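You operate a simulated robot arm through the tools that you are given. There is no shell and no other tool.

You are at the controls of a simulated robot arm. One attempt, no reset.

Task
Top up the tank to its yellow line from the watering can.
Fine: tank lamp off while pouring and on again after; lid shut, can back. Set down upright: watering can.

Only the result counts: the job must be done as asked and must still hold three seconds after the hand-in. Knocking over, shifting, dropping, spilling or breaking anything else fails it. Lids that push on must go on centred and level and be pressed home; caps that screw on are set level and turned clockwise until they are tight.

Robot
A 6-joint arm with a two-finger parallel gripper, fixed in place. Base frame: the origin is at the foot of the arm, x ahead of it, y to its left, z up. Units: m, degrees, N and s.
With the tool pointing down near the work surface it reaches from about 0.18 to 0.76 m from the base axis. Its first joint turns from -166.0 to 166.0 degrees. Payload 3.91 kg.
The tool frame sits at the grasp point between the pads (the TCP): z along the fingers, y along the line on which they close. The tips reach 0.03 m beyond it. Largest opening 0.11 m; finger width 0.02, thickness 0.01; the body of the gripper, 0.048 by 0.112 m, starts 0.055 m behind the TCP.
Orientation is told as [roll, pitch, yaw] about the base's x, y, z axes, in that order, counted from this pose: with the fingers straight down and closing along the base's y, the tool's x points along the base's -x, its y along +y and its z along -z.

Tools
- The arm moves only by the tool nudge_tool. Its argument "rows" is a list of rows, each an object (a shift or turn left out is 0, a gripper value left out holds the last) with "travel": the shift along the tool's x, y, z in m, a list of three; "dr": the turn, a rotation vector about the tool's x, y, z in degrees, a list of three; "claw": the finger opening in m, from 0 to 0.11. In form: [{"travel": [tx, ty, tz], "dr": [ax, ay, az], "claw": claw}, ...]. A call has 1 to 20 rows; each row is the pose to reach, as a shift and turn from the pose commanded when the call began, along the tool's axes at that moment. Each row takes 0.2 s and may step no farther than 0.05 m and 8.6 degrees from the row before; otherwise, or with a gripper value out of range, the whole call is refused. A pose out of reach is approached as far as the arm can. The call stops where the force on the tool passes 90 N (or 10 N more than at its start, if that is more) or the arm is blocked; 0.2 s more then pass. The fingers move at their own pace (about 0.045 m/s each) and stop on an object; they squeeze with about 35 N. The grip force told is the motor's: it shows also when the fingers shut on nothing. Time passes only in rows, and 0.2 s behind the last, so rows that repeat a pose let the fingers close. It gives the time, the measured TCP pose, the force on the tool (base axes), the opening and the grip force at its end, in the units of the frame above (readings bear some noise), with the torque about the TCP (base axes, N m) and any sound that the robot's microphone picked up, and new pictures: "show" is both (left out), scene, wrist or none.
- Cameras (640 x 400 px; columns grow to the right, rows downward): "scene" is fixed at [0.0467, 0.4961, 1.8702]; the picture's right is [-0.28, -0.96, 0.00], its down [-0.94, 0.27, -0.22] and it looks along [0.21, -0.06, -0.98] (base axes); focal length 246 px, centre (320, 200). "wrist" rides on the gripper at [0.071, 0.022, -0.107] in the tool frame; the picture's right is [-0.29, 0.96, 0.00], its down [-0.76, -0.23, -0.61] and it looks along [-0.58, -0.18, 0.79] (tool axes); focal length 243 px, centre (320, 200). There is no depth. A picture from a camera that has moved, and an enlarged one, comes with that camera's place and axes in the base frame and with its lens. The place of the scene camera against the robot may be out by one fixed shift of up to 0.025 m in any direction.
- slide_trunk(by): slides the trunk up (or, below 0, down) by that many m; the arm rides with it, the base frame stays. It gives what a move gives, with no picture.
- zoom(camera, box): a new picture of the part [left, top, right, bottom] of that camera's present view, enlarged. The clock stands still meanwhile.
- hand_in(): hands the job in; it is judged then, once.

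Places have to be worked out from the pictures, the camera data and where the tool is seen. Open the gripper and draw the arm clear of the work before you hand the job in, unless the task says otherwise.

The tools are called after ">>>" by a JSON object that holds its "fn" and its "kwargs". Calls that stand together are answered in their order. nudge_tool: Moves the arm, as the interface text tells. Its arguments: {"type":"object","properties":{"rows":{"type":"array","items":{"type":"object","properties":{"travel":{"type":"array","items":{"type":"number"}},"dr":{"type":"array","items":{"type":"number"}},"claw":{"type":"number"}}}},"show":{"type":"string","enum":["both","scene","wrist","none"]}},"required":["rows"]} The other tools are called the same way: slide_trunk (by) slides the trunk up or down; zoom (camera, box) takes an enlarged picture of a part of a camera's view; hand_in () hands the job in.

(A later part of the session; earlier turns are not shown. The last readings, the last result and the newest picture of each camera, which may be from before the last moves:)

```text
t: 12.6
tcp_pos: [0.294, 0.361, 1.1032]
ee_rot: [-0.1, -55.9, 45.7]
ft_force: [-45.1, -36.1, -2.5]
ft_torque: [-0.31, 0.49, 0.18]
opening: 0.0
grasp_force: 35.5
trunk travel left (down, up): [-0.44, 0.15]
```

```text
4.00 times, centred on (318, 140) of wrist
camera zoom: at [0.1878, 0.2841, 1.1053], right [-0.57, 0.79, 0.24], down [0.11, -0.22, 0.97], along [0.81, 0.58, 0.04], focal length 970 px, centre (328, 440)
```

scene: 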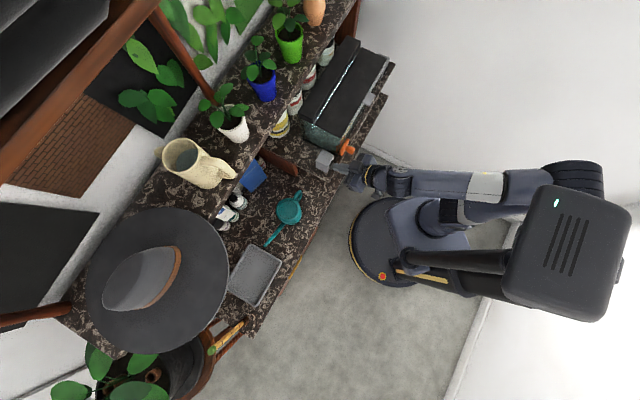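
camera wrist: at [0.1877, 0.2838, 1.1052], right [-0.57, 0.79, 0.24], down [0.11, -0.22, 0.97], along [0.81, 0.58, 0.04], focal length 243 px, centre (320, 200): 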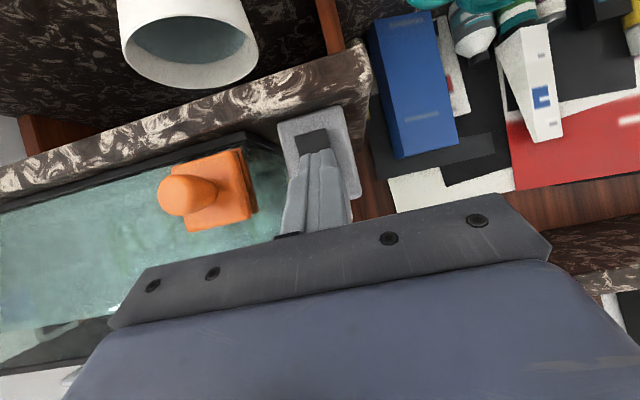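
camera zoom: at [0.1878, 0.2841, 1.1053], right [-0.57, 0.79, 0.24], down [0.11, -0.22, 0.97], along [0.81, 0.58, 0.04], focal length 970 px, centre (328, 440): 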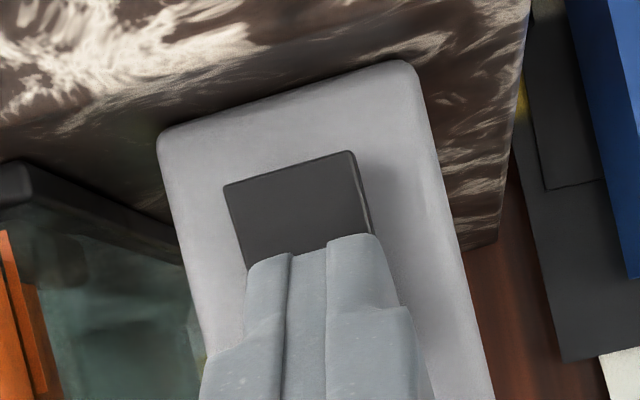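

Force jumped to about 58 N with no travel, so the rocker is against a stop, and the lamp is still lit. I'll back off and see whether it flipped and whether the bubbles changed.

>>> {"fn": "nudge_tool", "kwargs": {"rows": [{"travel": [0.014, 0, -0.0208], "claw": 0.0}, {"travel": [0.0308, 0, -0.0456], "claw": 0.0}], "show": "both"}}

>>> {"fn": "zoom", "kwargs": {"camera": "wrist", "box": [270, 100, 386, 190]}}

>>> {"fn": "zoom", "kwargs": {"camera": "scene", "box": [320, 154, 344, 169]}}

>>> {"fn": "zoom", "kwargs": {"camera": "scene", "box": [300, 30, 400, 140]}}

```text
t: 13.2
tcp_pos: [0.2592, 0.324, 1.1047]
ee_rot: [-0.3, -56.1, 45.7]
ft_force: [-0.1, 0.3, -0.1]
ft_torque: [0.01, -0.02, 0.02]
opening: 0.0
grasp_force: 35.3
trunk travel left (down, up): [-0.44, 0.15]
camera wrist: at [0.1541, 0.2471, 1.1057], right [-0.57, 0.79, 0.24], down [0.11, -0.22, 0.97], along [0.81, 0.58, 0.04], focal length 243 px, centre (320, 200)
```

scene: 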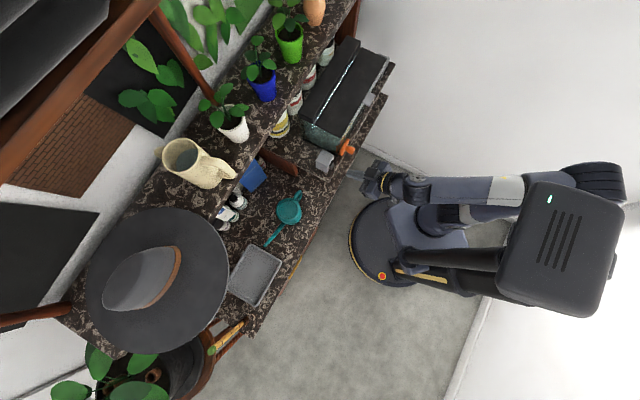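
wrist: 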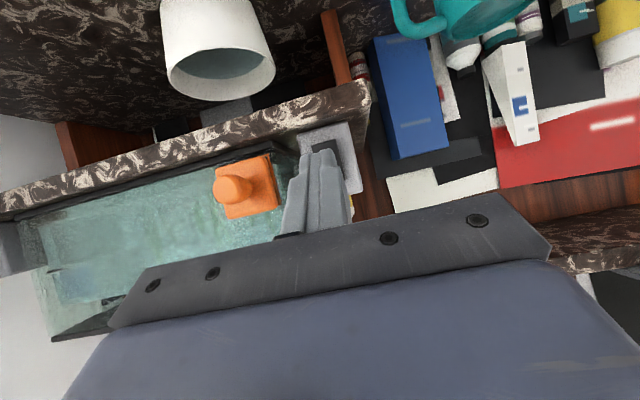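

```text
4.44 times, centred on (328, 145) of wrist
camera zoom: at [0.1541, 0.2471, 1.1057], right [-0.57, 0.79, 0.24], down [0.11, -0.22, 0.97], along [0.81, 0.58, 0.04], focal length 1078 px, centre (284, 444)
```

zoom: 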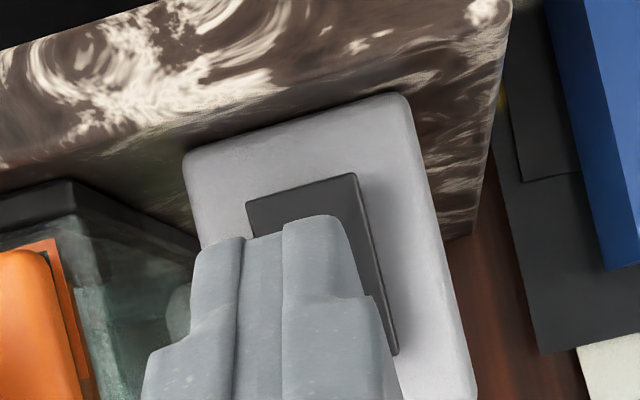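

```text
16.00 times, centred on (332, 162) of scene
camera zoom: at [0.0467, 0.4961, 1.8702], right [-0.28, -0.96, 0.0], down [-0.94, 0.27, -0.22], along [0.21, -0.06, -0.98], focal length 3934 px, centre (128, 816)
```

zoom: 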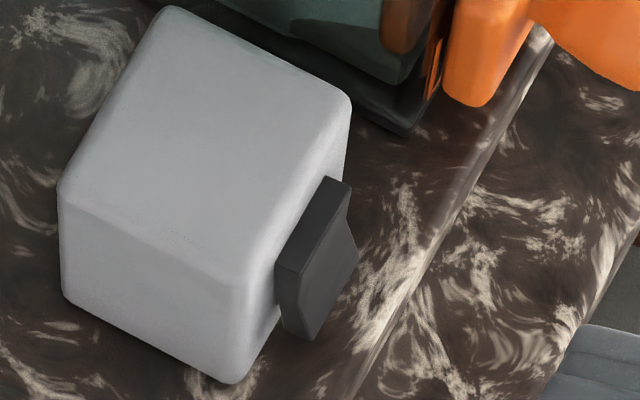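

```text
3.64 times, centred on (350, 85) of scene
camera zoom: at [0.0467, 0.4961, 1.8702], right [-0.28, -0.96, 0.0], down [-0.94, 0.27, -0.22], along [0.21, -0.06, -0.98], focal length 894 px, centre (211, 618)
```

zoom: 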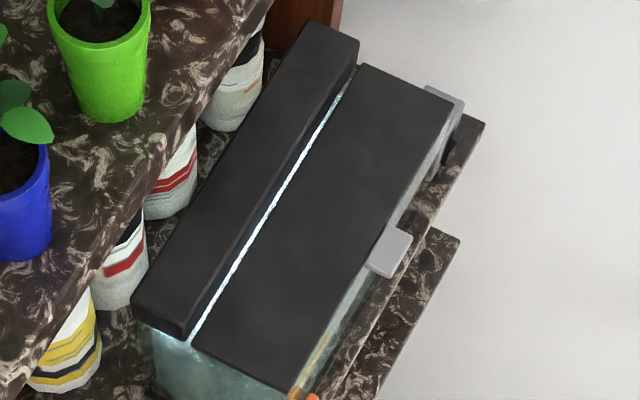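

The near rocker has flipped, with its bottom half now out, but the lamp stayed on. So the near switch isn't the lamp, and I'll press its lower half to put it back.

>>> {"fn": "nudge_tool", "kwargs": {"rows": [{"travel": [0.0149, 0, 0.0101], "claw": 0.0}, {"travel": [-0.0075, 0, 0.0433], "claw": 0.0}, {"travel": [-0.0108, 0, 0.0482], "claw": 0.0}, {"travel": [-0.0122, 0, 0.0502], "claw": 0.0}], "show": "none"}}

>>> {"fn": "zoom", "kwargs": {"camera": "scene", "box": [320, 154, 344, 169]}}

```text
t: 14.2
tcp_pos: [0.2943, 0.3602, 1.0862]
ee_rot: [-0.2, -56.1, 45.7]
ft_force: [-0.5, -0.8, -0.1]
ft_torque: [0.02, 0.02, 0.02]
opening: 0.0002
grasp_force: 35.3
trunk travel left (down, up): [-0.44, 0.15]
```

```text
16.00 times, centred on (332, 162) of scene
camera zoom: at [0.0467, 0.4961, 1.8702], right [-0.28, -0.96, 0.0], down [-0.94, 0.27, -0.22], along [0.21, -0.06, -0.98], focal length 3934 px, centre (128, 816)
```

zoom: 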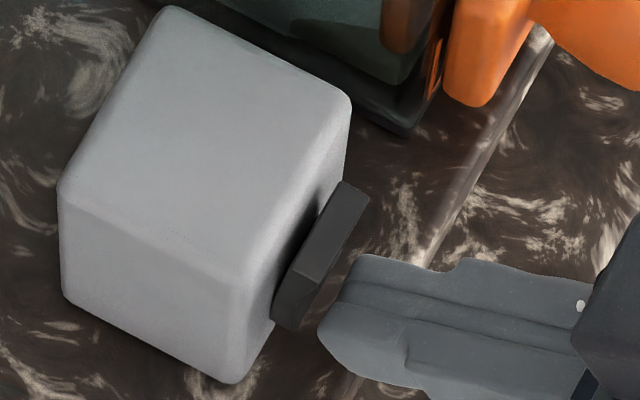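

The near rocker is back as it was. The lamp must be on the far switch, so I'll retreat clear of the orange knob and slide along to it.

>>> {"fn": "nudge_tool", "kwargs": {"rows": [{"travel": [0.0251, 0, -0.0374], "claw": 0.0}, {"travel": [0.0324, -0.02, -0.0783], "claw": 0.0}, {"travel": [0.0324, -0.065, -0.0783]}, {"travel": [0.0324, -0.11, -0.0783]}, {"travel": [0.0324, -0.155, -0.0783]}, {"travel": [0.0324, -0.2, -0.0783]}, {"travel": [0.0324, -0.245, -0.0783]}, {"travel": [0.0324, -0.29, -0.0783]}, {"travel": [0.0324, -0.335, -0.0783]}, {"travel": [0.0324, -0.38, -0.0783]}, {"travel": [0.0324, -0.42, -0.0783]}], "show": "both"}}

>>> {"fn": "zoom", "kwargs": {"camera": "wrist", "box": [270, 100, 386, 190]}}

```text
t: 16.6
tcp_pos: [0.5377, 0.0071, 1.1046]
ee_rot: [-0.2, -56.0, 45.8]
ft_force: [-1.2, 0.2, -0.3]
ft_torque: [-0.01, 0.04, -0.04]
opening: 0.0003
grasp_force: 34.8
trunk travel left (down, up): [-0.44, 0.15]
camera wrist: at [0.4309, -0.0693, 1.1059], right [-0.57, 0.79, 0.24], down [0.11, -0.22, 0.97], along [0.81, 0.58, 0.04], focal length 243 px, centre (320, 200)
```

scene: 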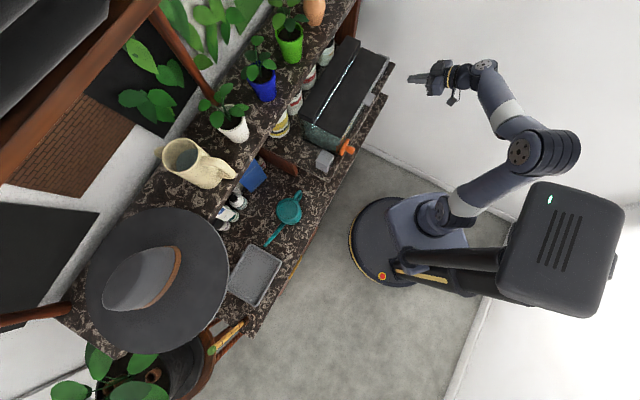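
wrist: 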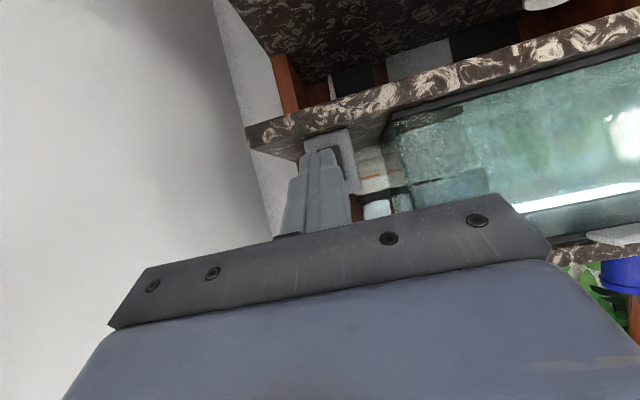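

```text
4.44 times, centred on (328, 145) of wrist
camera zoom: at [0.4309, -0.0693, 1.1059], right [-0.57, 0.79, 0.24], down [0.11, -0.22, 0.97], along [0.81, 0.58, 0.04], focal length 1078 px, centre (284, 444)
```

zoom: 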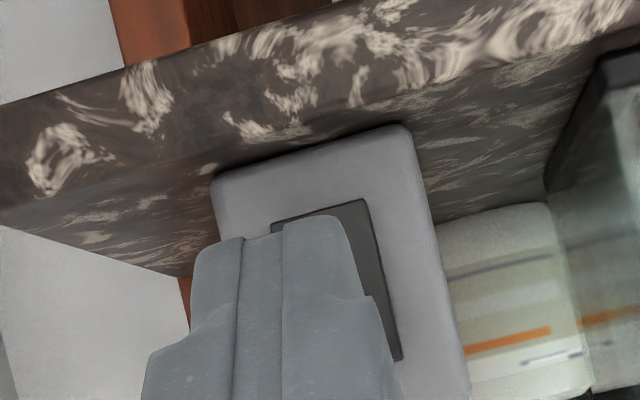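

The fingertips are lined up with the far rocker's top half. I'll press it and check the lamp strip.

>>> {"fn": "nudge_tool", "kwargs": {"rows": [{"travel": [-0.0252, 0, 0.0373], "claw": 0.0}, {"travel": [-0.038, 0, 0.0564], "claw": 0.0}, {"travel": [-0.0408, 0, 0.0605], "claw": 0.0}, {"travel": [-0.0428, 0, 0.0634], "claw": 0.0}], "show": "scene"}}

>>> {"fn": "zoom", "kwargs": {"camera": "scene", "box": [300, 30, 400, 140]}}

>>> {"fn": "zoom", "kwargs": {"camera": "scene", "box": [374, 57, 398, 72]}}

```text
t: 17.6
tcp_pos: [0.5899, 0.0633, 1.1035]
ee_rot: [-0.2, -56.1, 45.7]
ft_force: [-0.2, 0.5, -0.1]
ft_torque: [0.02, 0.01, -0.01]
opening: 0.0
grasp_force: 34.6
trunk travel left (down, up): [-0.44, 0.15]
```

scene: 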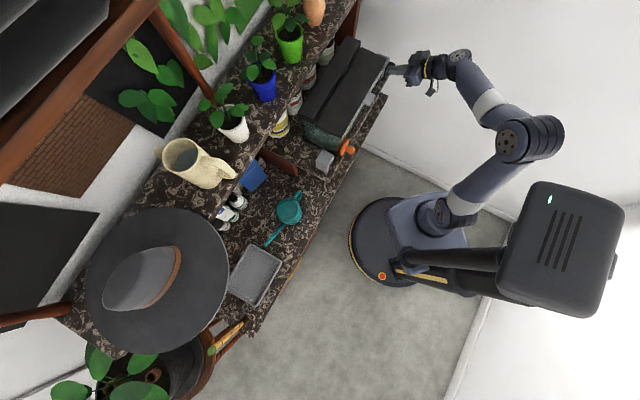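

```text
3.64 times, centred on (350, 85) of scene
camera zoom: at [0.0467, 0.4961, 1.8702], right [-0.28, -0.96, 0.0], down [-0.94, 0.27, -0.22], along [0.21, -0.06, -0.98], focal length 894 px, centre (211, 618)
```

zoom: 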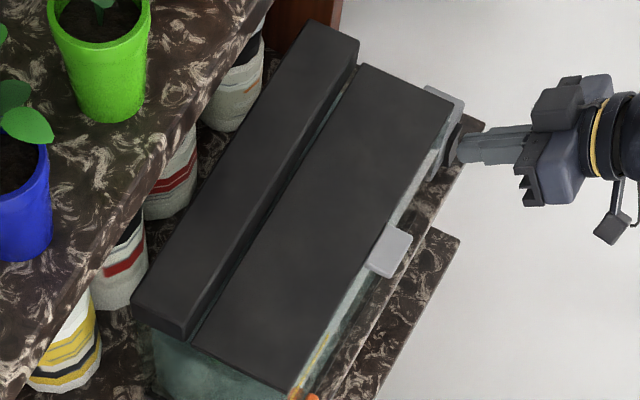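

```text
16.00 times, centred on (386, 64) of scene
camera zoom: at [0.0467, 0.4961, 1.8702], right [-0.28, -0.96, 0.0], down [-0.94, 0.27, -0.22], along [0.21, -0.06, -0.98], focal length 3934 px, centre (-736, 2368)
```

zoom: 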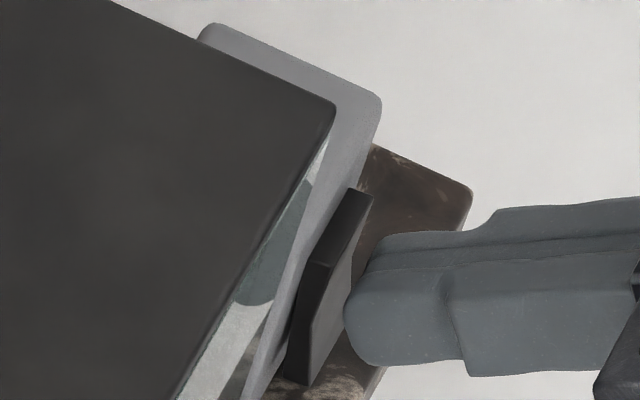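

The lamp went off, so the far switch is the lamp switch. Next is the lid: I'll back away and line the closed fingertips up in front of and below the grey lid tab, around (0.446, 0.231, 1.198).

>>> {"fn": "nudge_tool", "kwargs": {"rows": [{"travel": [0.0174, 0, -0.0257], "claw": 0.0}, {"travel": [0.0347, 0, -0.0514], "claw": 0.0}, {"travel": [0.025, 0.0371, -0.0579]}, {"travel": [0.0154, 0.0741, -0.0644]}, {"travel": [0.0057, 0.1112, -0.071]}, {"travel": [-0.004, 0.1483, -0.0775]}, {"travel": [-0.0136, 0.1853, -0.084]}, {"travel": [-0.0233, 0.2224, -0.0905]}], "show": "both"}}

>>> {"fn": "zoom", "kwargs": {"camera": "wrist", "box": [240, 120, 400, 220]}}

>>> {"fn": "zoom", "kwargs": {"camera": "scene", "box": [374, 57, 398, 72]}}

```text
t: 19.4
tcp_pos: [0.3887, 0.1719, 1.1722]
ee_rot: [-0.2, -56.0, 45.7]
ft_force: [0.0, 0.4, -0.3]
ft_torque: [-0.04, -0.01, 0.01]
opening: 0.0001
grasp_force: 35.4
trunk travel left (down, up): [-0.44, 0.15]
camera wrist: at [0.2824, 0.0946, 1.1739], right [-0.57, 0.79, 0.24], down [0.11, -0.22, 0.97], along [0.81, 0.58, 0.04], focal length 243 px, centre (320, 200)
```

scene: 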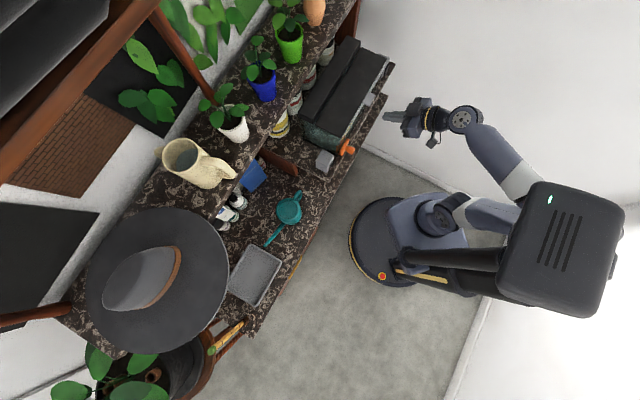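
wrist: 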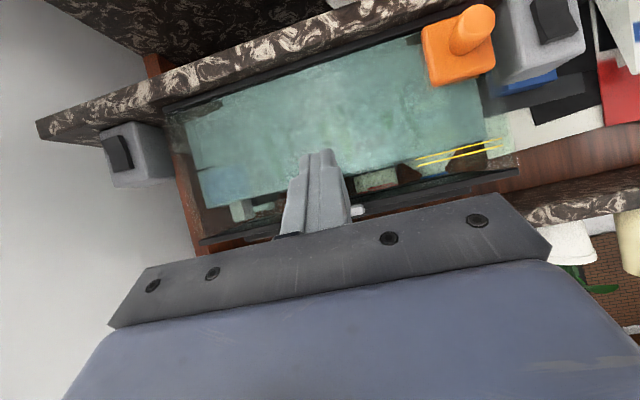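

```text
4.00 times, centred on (320, 170) of wrist
camera zoom: at [0.2824, 0.0946, 1.1739], right [-0.57, 0.79, 0.24], down [0.11, -0.22, 0.97], along [0.81, 0.58, 0.04], focal length 970 px, centre (320, 320)
```

zoom: 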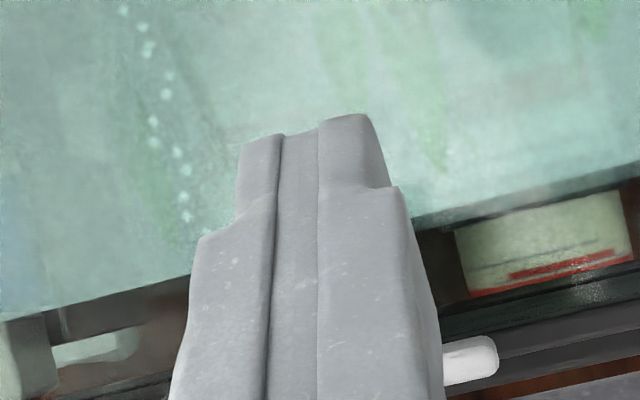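

```text
16.00 times, centred on (386, 64) of scene
camera zoom: at [0.0467, 0.4961, 1.8702], right [-0.28, -0.96, 0.0], down [-0.94, 0.27, -0.22], along [0.21, -0.06, -0.98], focal length 3934 px, centre (-736, 2368)
```

zoom: 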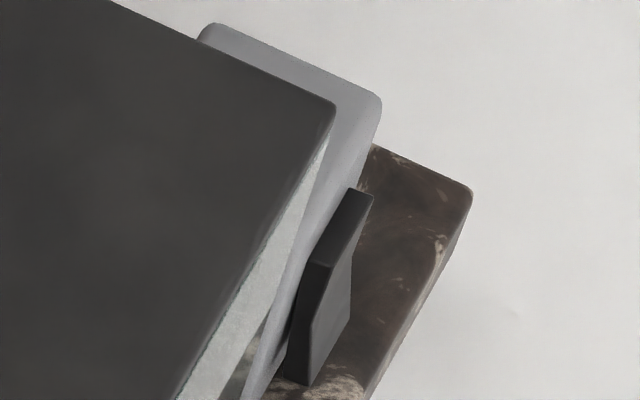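

The waterline and marks are clearly visible here, and the tab lies straight ahead of the fingers. I'll slide the fingertips under the tab and start lifting, watching the force.

>>> {"fn": "nudge_tool", "kwargs": {"rows": [{"travel": [-0.0162, 0, 0.024], "claw": 0.0}, {"travel": [-0.0325, 0, 0.0482]}, {"travel": [-0.0476, 0, 0.038]}, {"travel": [-0.0625, 0, 0.028]}], "show": "both"}}

>>> {"fn": "zoom", "kwargs": {"camera": "scene", "box": [300, 30, 420, 140]}}

```text
t: 20.4
tcp_pos: [0.4279, 0.2153, 1.2088]
ee_rot: [-0.2, -56.0, 45.7]
ft_force: [-0.5, -0.4, -0.5]
ft_torque: [-0.02, 0.01, 0.01]
opening: 0.0
grasp_force: 34.6
trunk travel left (down, up): [-0.44, 0.15]
camera wrist: at [0.3225, 0.1378, 1.2104], right [-0.57, 0.79, 0.24], down [0.11, -0.22, 0.97], along [0.81, 0.58, 0.04], focal length 243 px, centre (320, 200)
```

scene: 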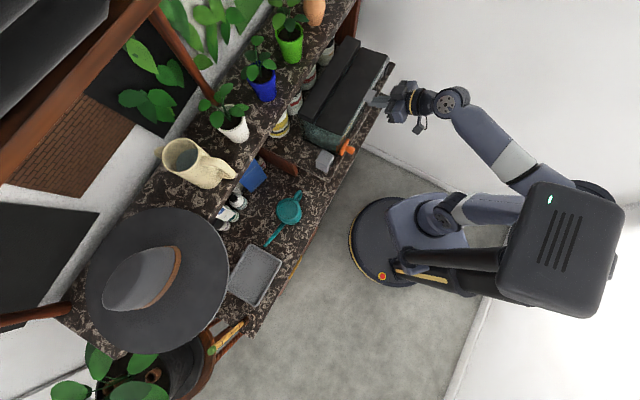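
wrist: 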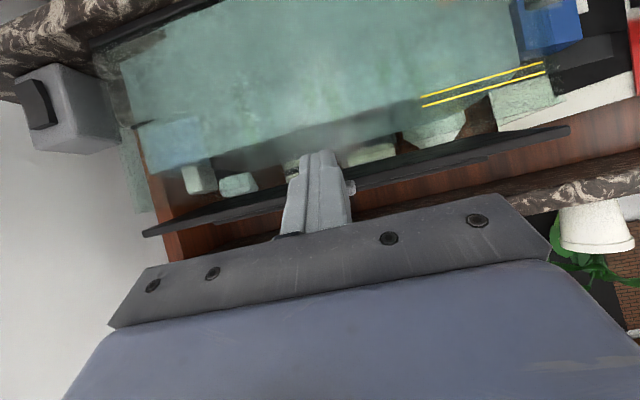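

```text
3.64 times, centred on (360, 85) of scene
camera zoom: at [0.0467, 0.4961, 1.8702], right [-0.28, -0.96, 0.0], down [-0.94, 0.27, -0.22], along [0.21, -0.06, -0.98], focal length 894 px, centre (174, 618)
```

zoom: 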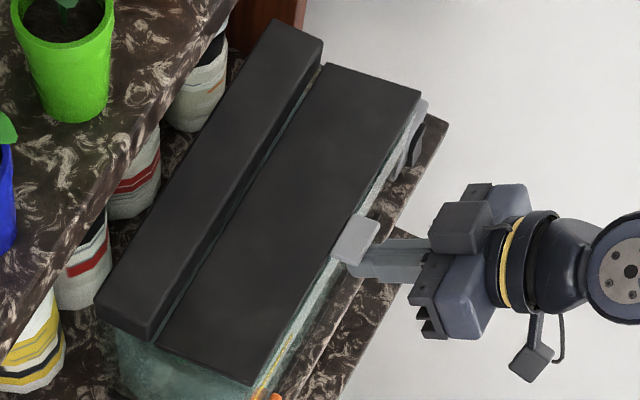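

The lid is lifting with almost no force. I'll keep following its arc about the hinge, which is near n≈0.578 m (distance along the tank-front normal) and z≈1.20.

>>> {"fn": "nudge_tool", "kwargs": {"rows": [{"travel": [-0.0145, 0, -0.0074], "claw": 0.0}, {"travel": [-0.0286, 0, -0.0148]}, {"travel": [-0.0448, 0, -0.0177]}, {"travel": [-0.0612, 0, -0.0176]}, {"travel": [-0.0779, 0, -0.0143]}], "show": "both"}}

>>> {"fn": "zoom", "kwargs": {"camera": "scene", "box": [300, 30, 420, 140]}}

```text
t: 21.6
tcp_pos: [0.4508, 0.236, 1.2809]
ee_rot: [-0.1, -56.0, 45.7]
ft_force: [-0.4, -0.4, 0.6]
ft_torque: [0.01, 0.03, -0.01]
opening: 0.0001
grasp_force: 34.9
trunk travel left (down, up): [-0.44, 0.15]
camera wrist: at [0.3441, 0.1598, 1.2819], right [-0.57, 0.79, 0.24], down [0.11, -0.22, 0.97], along [0.81, 0.58, 0.04], focal length 243 px, centre (320, 200)
```

scene: 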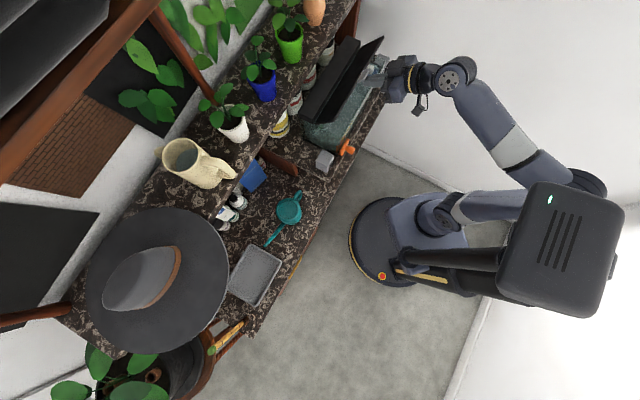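
wrist: 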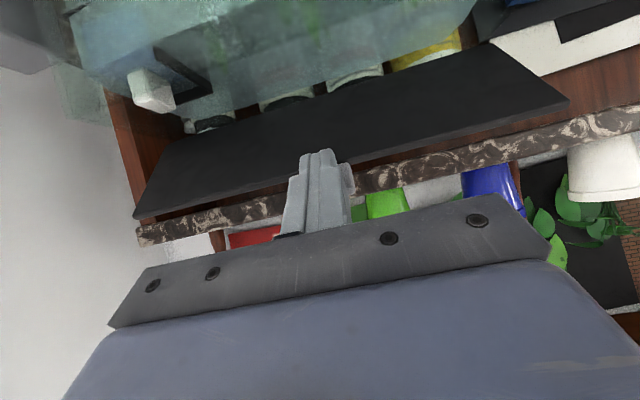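

```text
3.64 times, centred on (360, 85) of scene
camera zoom: at [0.0467, 0.4961, 1.8702], right [-0.28, -0.96, 0.0], down [-0.94, 0.27, -0.22], along [0.21, -0.06, -0.98], focal length 894 px, centre (174, 618)
```

zoom: 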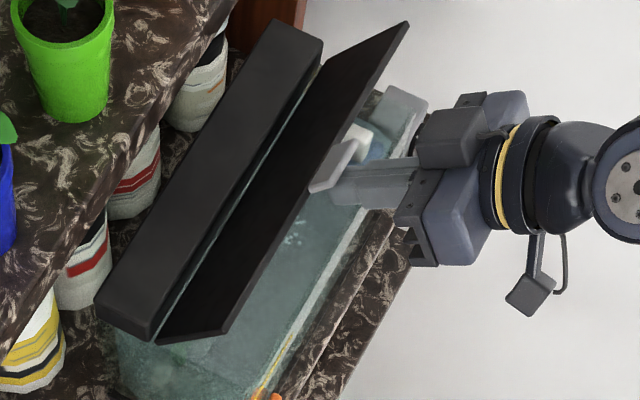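

The lid is past 50°. I'll keep pushing it toward and past vertical, watching for a stop.

>>> {"fn": "nudge_tool", "kwargs": {"rows": [{"travel": [-0.0159, 0, 0.0066], "claw": 0.0}, {"travel": [-0.0301, 0, 0.0152]}, {"travel": [-0.0428, 0, 0.0259]}, {"travel": [-0.0533, 0, 0.0387]}], "show": "both"}}

>>> {"fn": "zoom", "kwargs": {"camera": "scene", "box": [300, 30, 420, 140]}}

```text
t: 22.6
tcp_pos: [0.494, 0.2812, 1.3033]
ee_rot: [0.0, -55.9, 45.7]
ft_force: [0.6, 0.0, -0.6]
ft_torque: [-0.01, -0.01, 0.0]
opening: 0.0
grasp_force: 35.5
trunk travel left (down, up): [-0.44, 0.15]
camera wrist: at [0.3877, 0.2058, 1.3057], right [-0.57, 0.79, 0.24], down [0.11, -0.22, 0.97], along [0.81, 0.58, 0.04], focal length 243 px, centre (320, 200)
```

scene: 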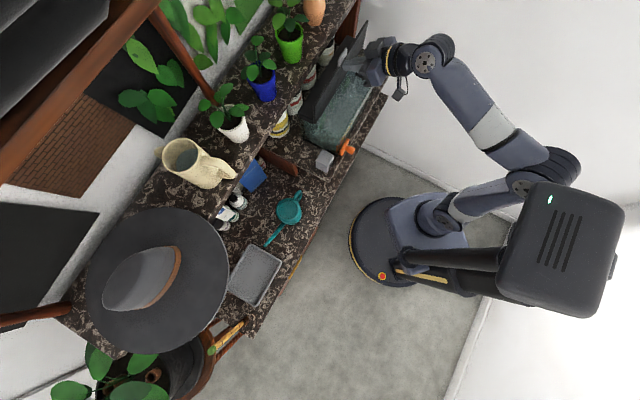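
wrist: 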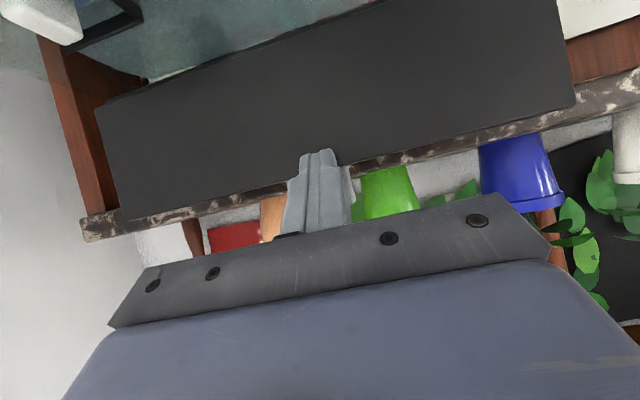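

```text
3.64 times, centred on (360, 85) of scene
camera zoom: at [0.0467, 0.4961, 1.8702], right [-0.28, -0.96, 0.0], down [-0.94, 0.27, -0.22], along [0.21, -0.06, -0.98], focal length 894 px, centre (174, 618)
```

zoom: 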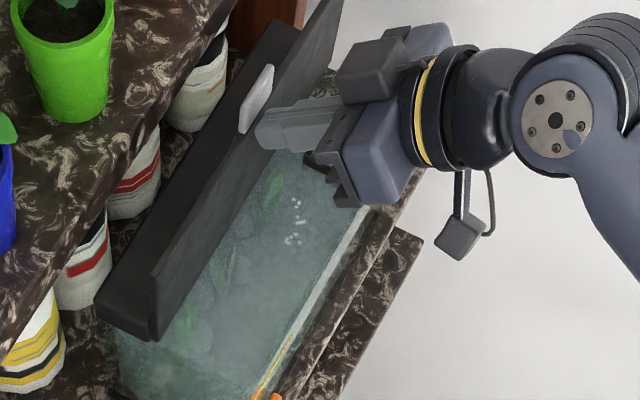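

The lid is near vertical. I'll push a little further to find whether it rests past vertical or meets a stop.

>>> {"fn": "nudge_tool", "kwargs": {"rows": [{"travel": [-0.0052, 0, 0.0094], "claw": 0.0}, {"travel": [-0.0095, 0, 0.0177]}, {"travel": [-0.0123, 0, 0.0243]}], "show": "both"}}

>>> {"fn": "zoom", "kwargs": {"camera": "scene", "box": [300, 30, 420, 140]}}

```text
t: 23.4
tcp_pos: [0.5053, 0.294, 1.3018]
ee_rot: [-0.2, -55.8, 45.7]
ft_force: [-43.6, -35.1, -8.5]
ft_torque: [-0.44, 0.57, 0.19]
opening: 0.0
grasp_force: 35.2
trunk travel left (down, up): [-0.44, 0.15]
camera wrist: at [0.3995, 0.2185, 1.304], right [-0.57, 0.79, 0.24], down [0.11, -0.21, 0.97], along [0.81, 0.58, 0.04], focal length 243 px, centre (320, 200)
```

scene: 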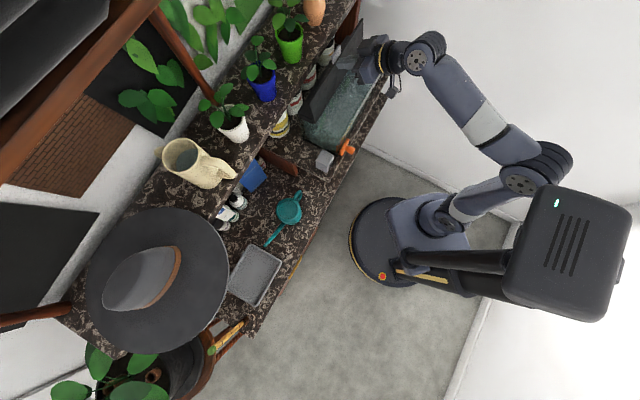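
wrist: 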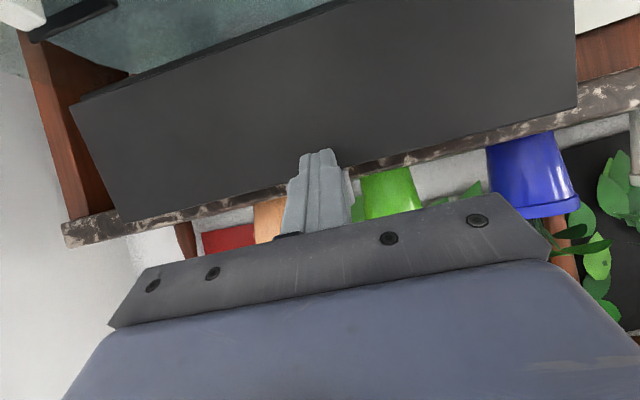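

```text
3.64 times, centred on (360, 85) of scene
camera zoom: at [0.0467, 0.4961, 1.8702], right [-0.28, -0.96, 0.0], down [-0.94, 0.27, -0.22], along [0.21, -0.06, -0.98], focal length 894 px, centre (174, 618)
```

zoom: 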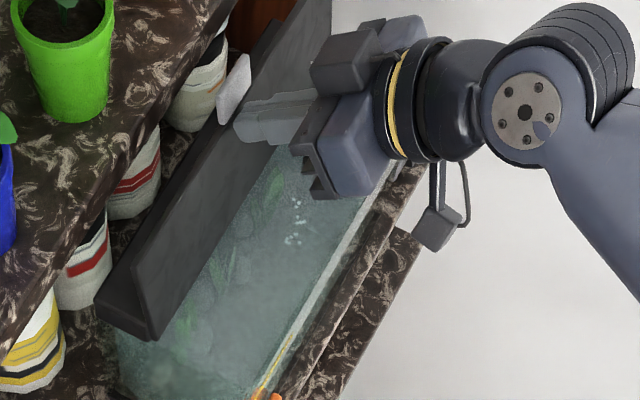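

The lid hit its stop at roughly 100°. I'll back the fingers away and check that it stays open.

>>> {"fn": "nudge_tool", "kwargs": {"rows": [{"travel": [0.0112, 0, -0.0166], "claw": 0.0}, {"travel": [0.0196, 0, -0.029]}, {"travel": [0.0391, 0, -0.058]}, {"travel": [0.0559, 0, -0.0829]}, {"travel": [0.0783, 0, -0.1161]}], "show": "both"}}

>>> {"fn": "zoom", "kwargs": {"camera": "scene", "box": [300, 30, 420, 140]}}

>>> {"fn": "zoom", "kwargs": {"camera": "scene", "box": [240, 170, 340, 260]}}

```text
t: 24.6
tcp_pos: [0.413, 0.2022, 1.2979]
ee_rot: [-0.3, -56.1, 45.7]
ft_force: [-0.1, -0.1, 0.6]
ft_torque: [0.01, 0.0, 0.02]
opening: 0.0
grasp_force: 35.3
trunk travel left (down, up): [-0.44, 0.15]
camera wrist: at [0.3082, 0.1252, 1.2997], right [-0.57, 0.79, 0.24], down [0.11, -0.22, 0.97], along [0.81, 0.58, 0.04], focal length 243 px, centre (320, 200)
```

scene: 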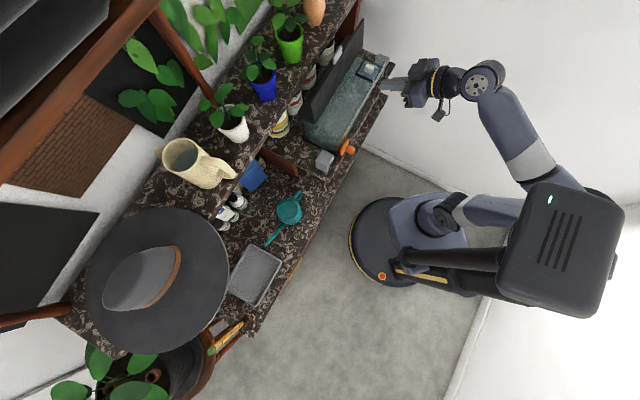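
wrist: 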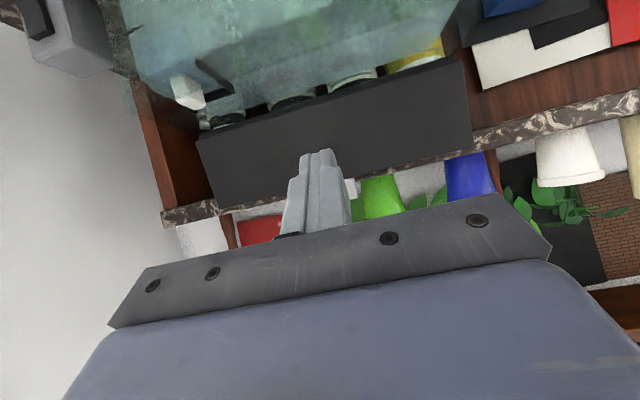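

```text
3.64 times, centred on (360, 85) of scene
camera zoom: at [0.0467, 0.4961, 1.8702], right [-0.28, -0.96, 0.0], down [-0.94, 0.27, -0.22], along [0.21, -0.06, -0.98], focal length 894 px, centre (174, 618)
```

zoom: 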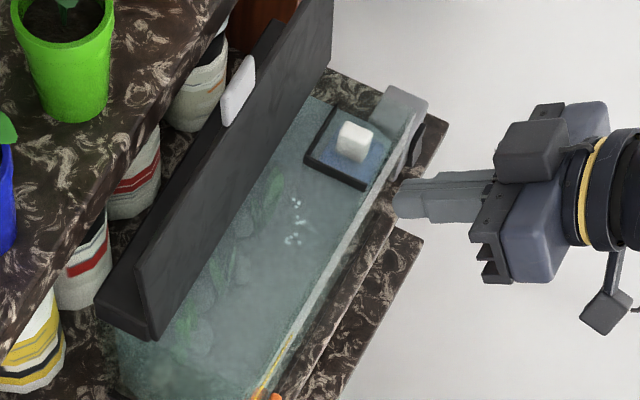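

```text
4.44 times, centred on (290, 215) of scene
camera zoom: at [0.0467, 0.4961, 1.8702], right [-0.28, -0.96, 0.0], down [-0.94, 0.27, -0.22], along [0.21, -0.06, -0.98], focal length 1093 px, centre (453, 133)
```

zoom: 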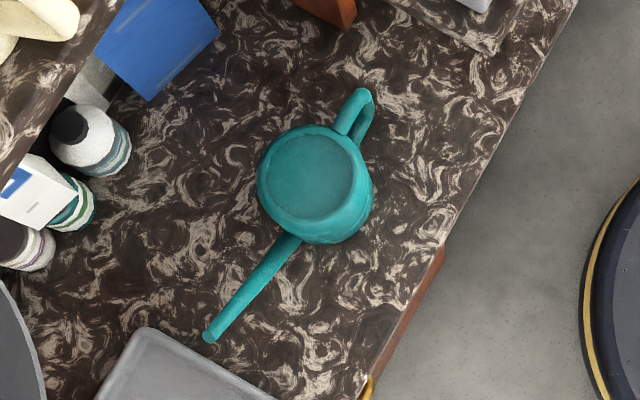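

The lid stays open by itself. Now for the can: I'll bring the tool upright, open the gripper, turn it to match the can's handle, and move above the can for a close look.

>>> {"fn": "nudge_tool", "kwargs": {"rows": [{"dr": [0, 8, 0], "claw": 0.0}, {"dr": [0, 16, 0]}, {"dr": [0, 24, 0]}, {"dr": [0, 32, 0]}, {"dr": [0, 40, 0]}, {"dr": [0, 48, 0]}, {"dr": [0, 56, 0]}], "show": "none"}}

>>> {"fn": "nudge_tool", "kwargs": {"rows": [{"travel": [-0.0071, 0.0276, 0], "dr": [0, 0, 8], "claw": 0.08}, {"travel": [-0.0142, 0.0552, 0], "dr": [0, 0, 16], "claw": 0.08}, {"travel": [-0.0213, 0.0828, 0], "dr": [0, 0, 24]}, {"travel": [-0.0284, 0.1105, 0], "dr": [0, 0, 32]}, {"travel": [-0.0355, 0.1381, 0], "dr": [0, 0, 40]}, {"travel": [-0.0426, 0.1657, 0], "dr": [0, 0, 48]}, {"travel": [-0.0497, 0.1933, 0], "dr": [0, 0, 56]}, {"travel": [-0.0568, 0.2209, 0], "dr": [0, 0, 64]}, {"travel": [-0.0639, 0.2486, 0], "dr": [0, 0, 72]}, {"travel": [-0.071, 0.2762, 0], "dr": [0, 0, 80]}, {"travel": [-0.0781, 0.3038, 0], "dr": [0, 0, 87.2]}], "show": "both"}}

```text
t: 26.1
tcp_pos: [0.408, 0.1976, 1.2672]
ee_rot: [-0.2, -0.1, 45.7]
ft_force: [0.4, 1.2, 0.6]
ft_torque: [0.02, -0.01, 0.03]
opening: 0.0
grasp_force: 35.4
out of reach, approached as far as the arm can: row 7
trunk travel left (down, up): [-0.44, 0.15]
```

```text
t: 28.6
tcp_pos: [0.2391, 0.4509, 1.2357]
ee_rot: [0.1, 0.0, -41.8]
ft_force: [0.4, 0.1, 0.4]
ft_torque: [0.02, 0.05, -0.03]
opening: 0.0799
grasp_force: 0.0
out of reach, approached as far as the arm can: row 3, 4, 5, 6, 7, 8, 9, 10, 11
trunk travel left (down, up): [-0.44, 0.15]
camera wrist: at [0.2011, 0.5138, 1.3442], right [0.85, 0.52, 0.0], down [0.41, -0.68, 0.61], along [0.32, -0.52, -0.79], focal length 243 px, centre (320, 200)
```

scene: 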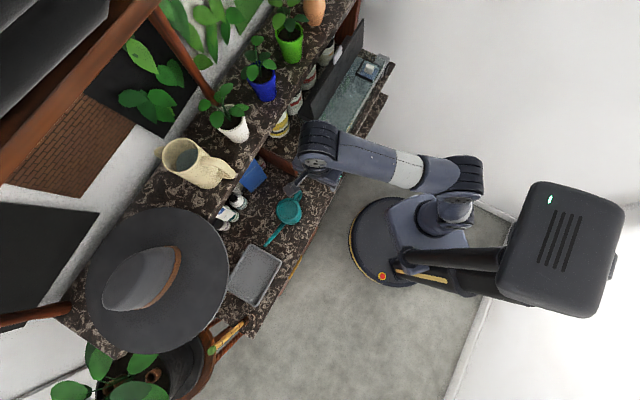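
wrist: 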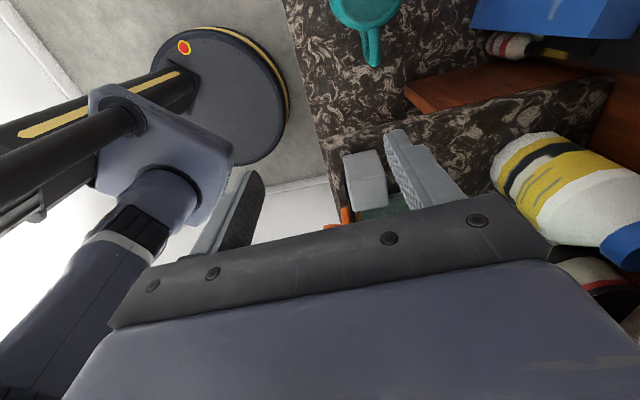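

At this height the arm was at the limit of its upward reach, so the trunk needs lowering to work on the bench. I'll lower it 0.15 m, then move in to view the can's handle.

>>> {"fn": "slide_trunk", "kwargs": {"by": -0.15}}

>>> {"fn": "nudge_tool", "kwargs": {"rows": [{"travel": [0.02, 0.018, 0.0]}, {"travel": [0.045, 0.035, 0.01]}, {"travel": [0.077, 0.0573, 0.0235]}], "show": "both"}}

```text
t: 30.3
tcp_pos: [0.2399, 0.4514, 1.0867]
ee_rot: [0.2, 0.0, -41.6]
ft_force: [0.5, 0.0, 0.4]
ft_torque: [-0.04, -0.04, 0.02]
opening: 0.08
grasp_force: 0.0
trunk travel left (down, up): [-0.29, 0.3]
```

```text
t: 31.1
tcp_pos: [0.2161, 0.5277, 1.0443]
ee_rot: [0.5, 0.1, -41.7]
ft_force: [0.4, 0.1, 0.4]
ft_torque: [0.02, 0.0, 0.03]
opening: 0.08
grasp_force: 0.1
out of reach, approached as far as the arm can: row 1, 2, 3
trunk travel left (down, up): [-0.29, 0.3]
camera wrist: at [0.1774, 0.5908, 1.1521], right [0.85, 0.52, 0.01], down [0.41, -0.68, 0.6], along [0.32, -0.51, -0.8], focal length 243 px, centre (320, 200)
```

scene: 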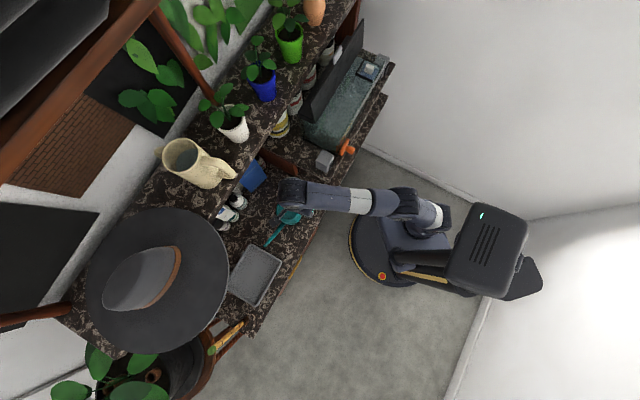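
wrist: 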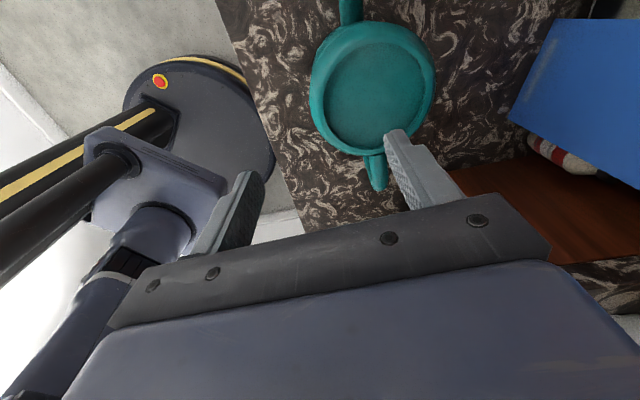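

I can now see into the can from above. I'll zoom in on the can and handle.

>>> {"fn": "zoom", "kwargs": {"camera": "wrist", "box": [290, 0, 450, 200]}}

>>> {"fn": "zoom", "kwargs": {"camera": "wrist", "box": [335, 140, 425, 200]}}

```text
2.00 times, centred on (370, 100) of wrist
camera zoom: at [0.1774, 0.5908, 1.1521], right [0.85, 0.52, 0.01], down [0.41, -0.68, 0.6], along [0.32, -0.51, -0.8], focal length 485 px, centre (220, 400)
```

zoom: 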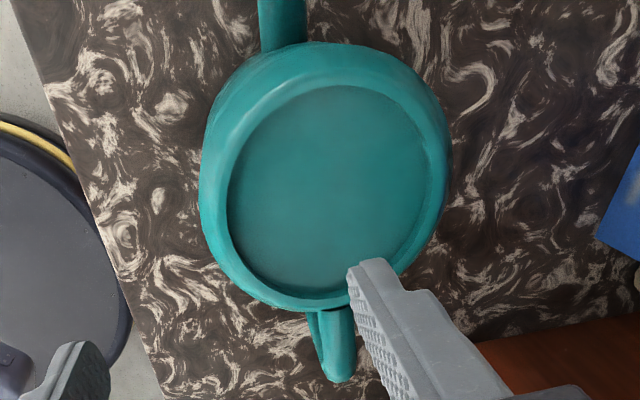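

```text
6.67 times, centred on (380, 170) of wrist
camera zoom: at [0.1774, 0.5908, 1.1521], right [0.85, 0.52, 0.01], down [0.41, -0.68, 0.6], along [0.32, -0.51, -0.8], focal length 1618 px, centre (-80, 400)
```

zoom: 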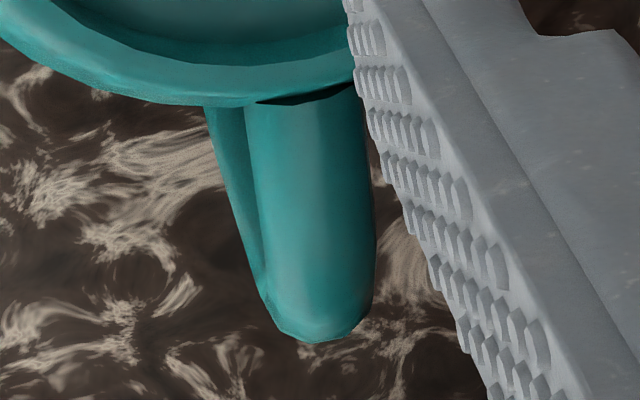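

>>> {"fn": "zoom", "kwargs": {"camera": "wrist", "box": [300, 20, 444, 160]}}

>>> {"fn": "zoom", "kwargs": {"camera": "scene", "box": [160, 130, 240, 195]}}

```text
2.86 times, centred on (372, 90) of wrist
camera zoom: at [0.1774, 0.5908, 1.1521], right [0.85, 0.52, 0.01], down [0.41, -0.68, 0.6], along [0.32, -0.51, -0.8], focal length 693 px, centre (171, 514)
```

zoom: 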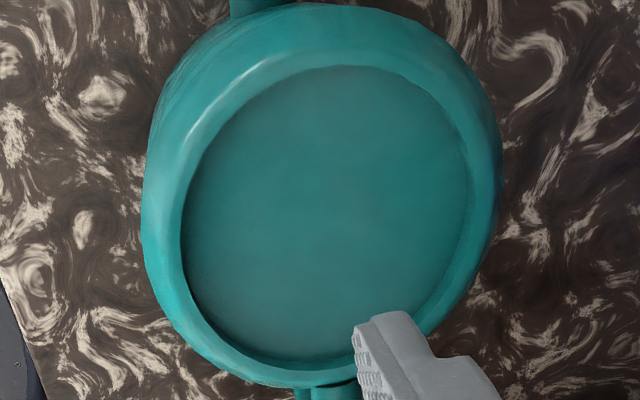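

```text
6.15 times, centred on (200, 162) of scene
camera zoom: at [0.0467, 0.4961, 1.8702], right [-0.28, -0.96, 0.0], down [-0.94, 0.27, -0.22], along [0.21, -0.06, -0.98], focal length 1513 px, centre (1058, 431)
```

zoom: 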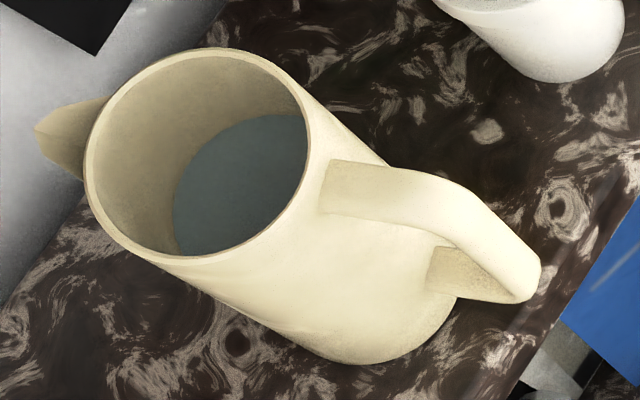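

The handle tube is about 16 mm thick and runs along roughly −45°, with the bar near (0.299, 0.507). The last targets were out of reach, so I'll first step down a little to learn the true commanded pose.

>>> {"fn": "nudge_tool", "kwargs": {"rows": [{"travel": [0, 0, 0.03], "dr": [0, 0, 3.3], "claw": 0.05}, {"travel": [0, 0, 0.03], "dr": [0, 0, 3.3], "claw": 0.05}], "show": "none"}}

```text
t: 31.7
tcp_pos: [0.2151, 0.5289, 1.0147]
ee_rot: [0.3, 0.0, -44.8]
ft_force: [0.0, -0.2, 1.0]
ft_torque: [0.0, -0.01, 0.01]
opening: 0.05
grasp_force: 0.1
trunk travel left (down, up): [-0.29, 0.3]
```

The commanded pose matches the measured one. I'll move to just above the handle and check alignment.

>>> {"fn": "nudge_tool", "kwargs": {"rows": [{"travel": [-0.035, 0.0218, 0], "claw": 0.05}, {"travel": [-0.0701, 0.0437, 0], "claw": 0.05}], "show": "both"}}

>>> {"fn": "zoom", "kwargs": {"camera": "wrist", "box": [240, 100, 400, 240]}}

>>> {"fn": "zoom", "kwargs": {"camera": "scene", "box": [240, 130, 360, 240]}}

```text
t: 32.3
tcp_pos: [0.2968, 0.5121, 1.0136]
ee_rot: [0.2, 0.0, -44.9]
ft_force: [-1.3, 0.2, -0.1]
ft_torque: [0.02, -0.01, 0.0]
opening: 0.0502
grasp_force: 0.1
trunk travel left (down, up): [-0.29, 0.3]
camera wrist: at [0.2605, 0.5765, 1.1217], right [0.88, 0.47, 0.0], down [0.37, -0.7, 0.61], along [0.29, -0.53, -0.79], focal length 243 px, centre (320, 200)
```

scene: 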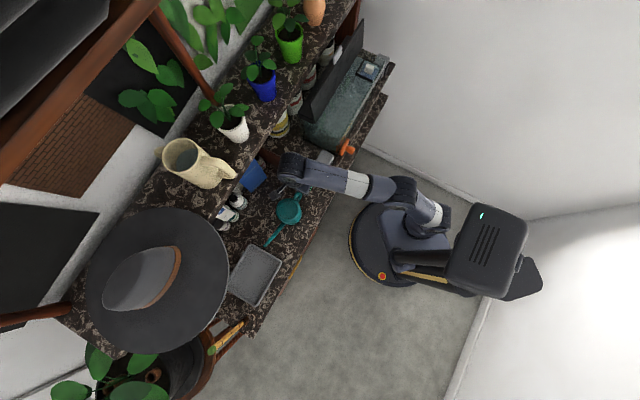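
wrist: 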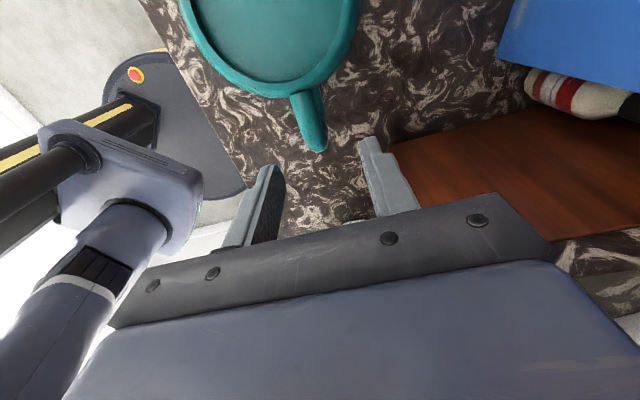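

```text
2.86 times, centred on (320, 170) of wrist
camera zoom: at [0.2605, 0.5765, 1.1217], right [0.88, 0.47, 0.0], down [0.37, -0.7, 0.61], along [0.29, -0.53, -0.79], focal length 693 px, centre (320, 286)
```

zoom: 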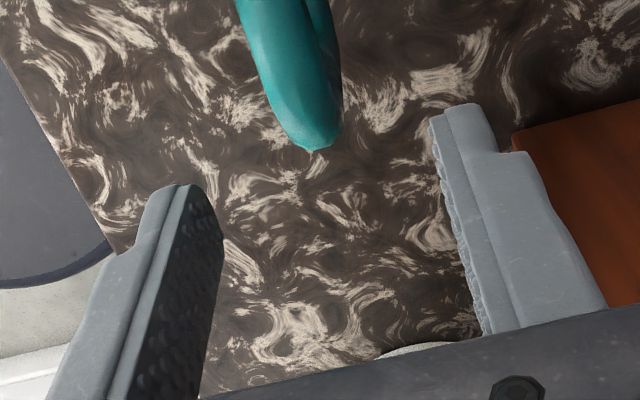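

```text
3.64 times, centred on (300, 185) of scene
camera zoom: at [0.0467, 0.4961, 1.8702], right [-0.28, -0.96, 0.0], down [-0.94, 0.27, -0.22], along [0.21, -0.06, -0.98], focal length 894 px, centre (393, 254)
```

zoom: 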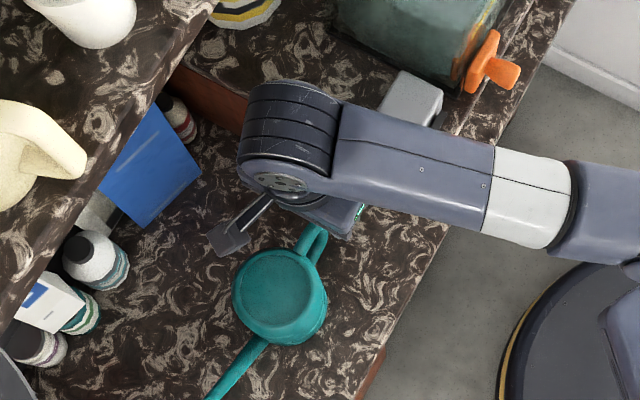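

The outer end of the handle is at (0.297, 0.505, 0.959). From this low trunk position, though, the forearm would slope up into the tank shelf. I'll back out toward the robot, raise the trunk fully so the forearm comes down from above, and lean the wrist slightly toward the spout.

>>> {"fn": "nudge_tool", "kwargs": {"rows": [{"travel": [0, -0.045, 0], "claw": 0.05}, {"travel": [0, -0.09, 0], "claw": 0.05}], "show": "none"}}

>>> {"fn": "slide_trunk", "kwargs": {"by": 0.3}}

>>> {"fn": "nudge_tool", "kwargs": {"rows": [{"travel": [0.01, 0, 0.04], "dr": [0, -7.5, 0], "claw": 0.05}, {"travel": [0.02, 0, 0.085], "dr": [0, -15, 0], "claw": 0.05}, {"travel": [0.02, 0, 0.13], "dr": [0, -15, 0]}], "show": "both"}}

```text
t: 32.9
tcp_pos: [0.2327, 0.446, 1.0129]
ee_rot: [0.2, 0.0, -44.9]
ft_force: [0.2, 1.1, -0.2]
ft_torque: [-0.03, 0.02, 0.02]
opening: 0.0502
grasp_force: 0.0
trunk travel left (down, up): [-0.29, 0.3]
```

```text
t: 35.9
tcp_pos: [0.2325, 0.4459, 1.3128]
ee_rot: [0.2, 0.0, -44.9]
ft_force: [0.6, -0.9, 0.2]
ft_torque: [-0.04, 0.02, -0.02]
opening: 0.0499
grasp_force: 0.1
trunk travel left (down, up): [-0.59, 0.0]
```

```text
t: 36.7
tcp_pos: [0.2194, 0.4591, 1.1834]
ee_rot: [0.3, -15.0, -45.0]
ft_force: [0.1, -0.6, 0.0]
ft_torque: [-0.01, 0.0, 0.02]
opening: 0.0499
grasp_force: 0.0
trunk travel left (down, up): [-0.59, 0.0]
camera wrist: at [0.1648, 0.5425, 1.2681], right [0.87, 0.48, 0.08], down [0.24, -0.57, 0.78], along [0.42, -0.66, -0.62], focal length 243 px, centre (320, 200)
```

scene: 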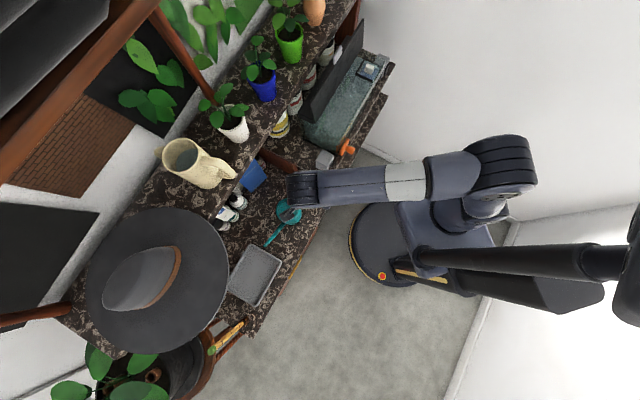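
wrist: 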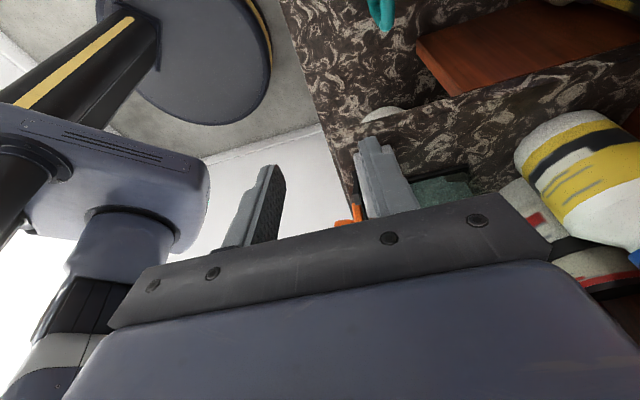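

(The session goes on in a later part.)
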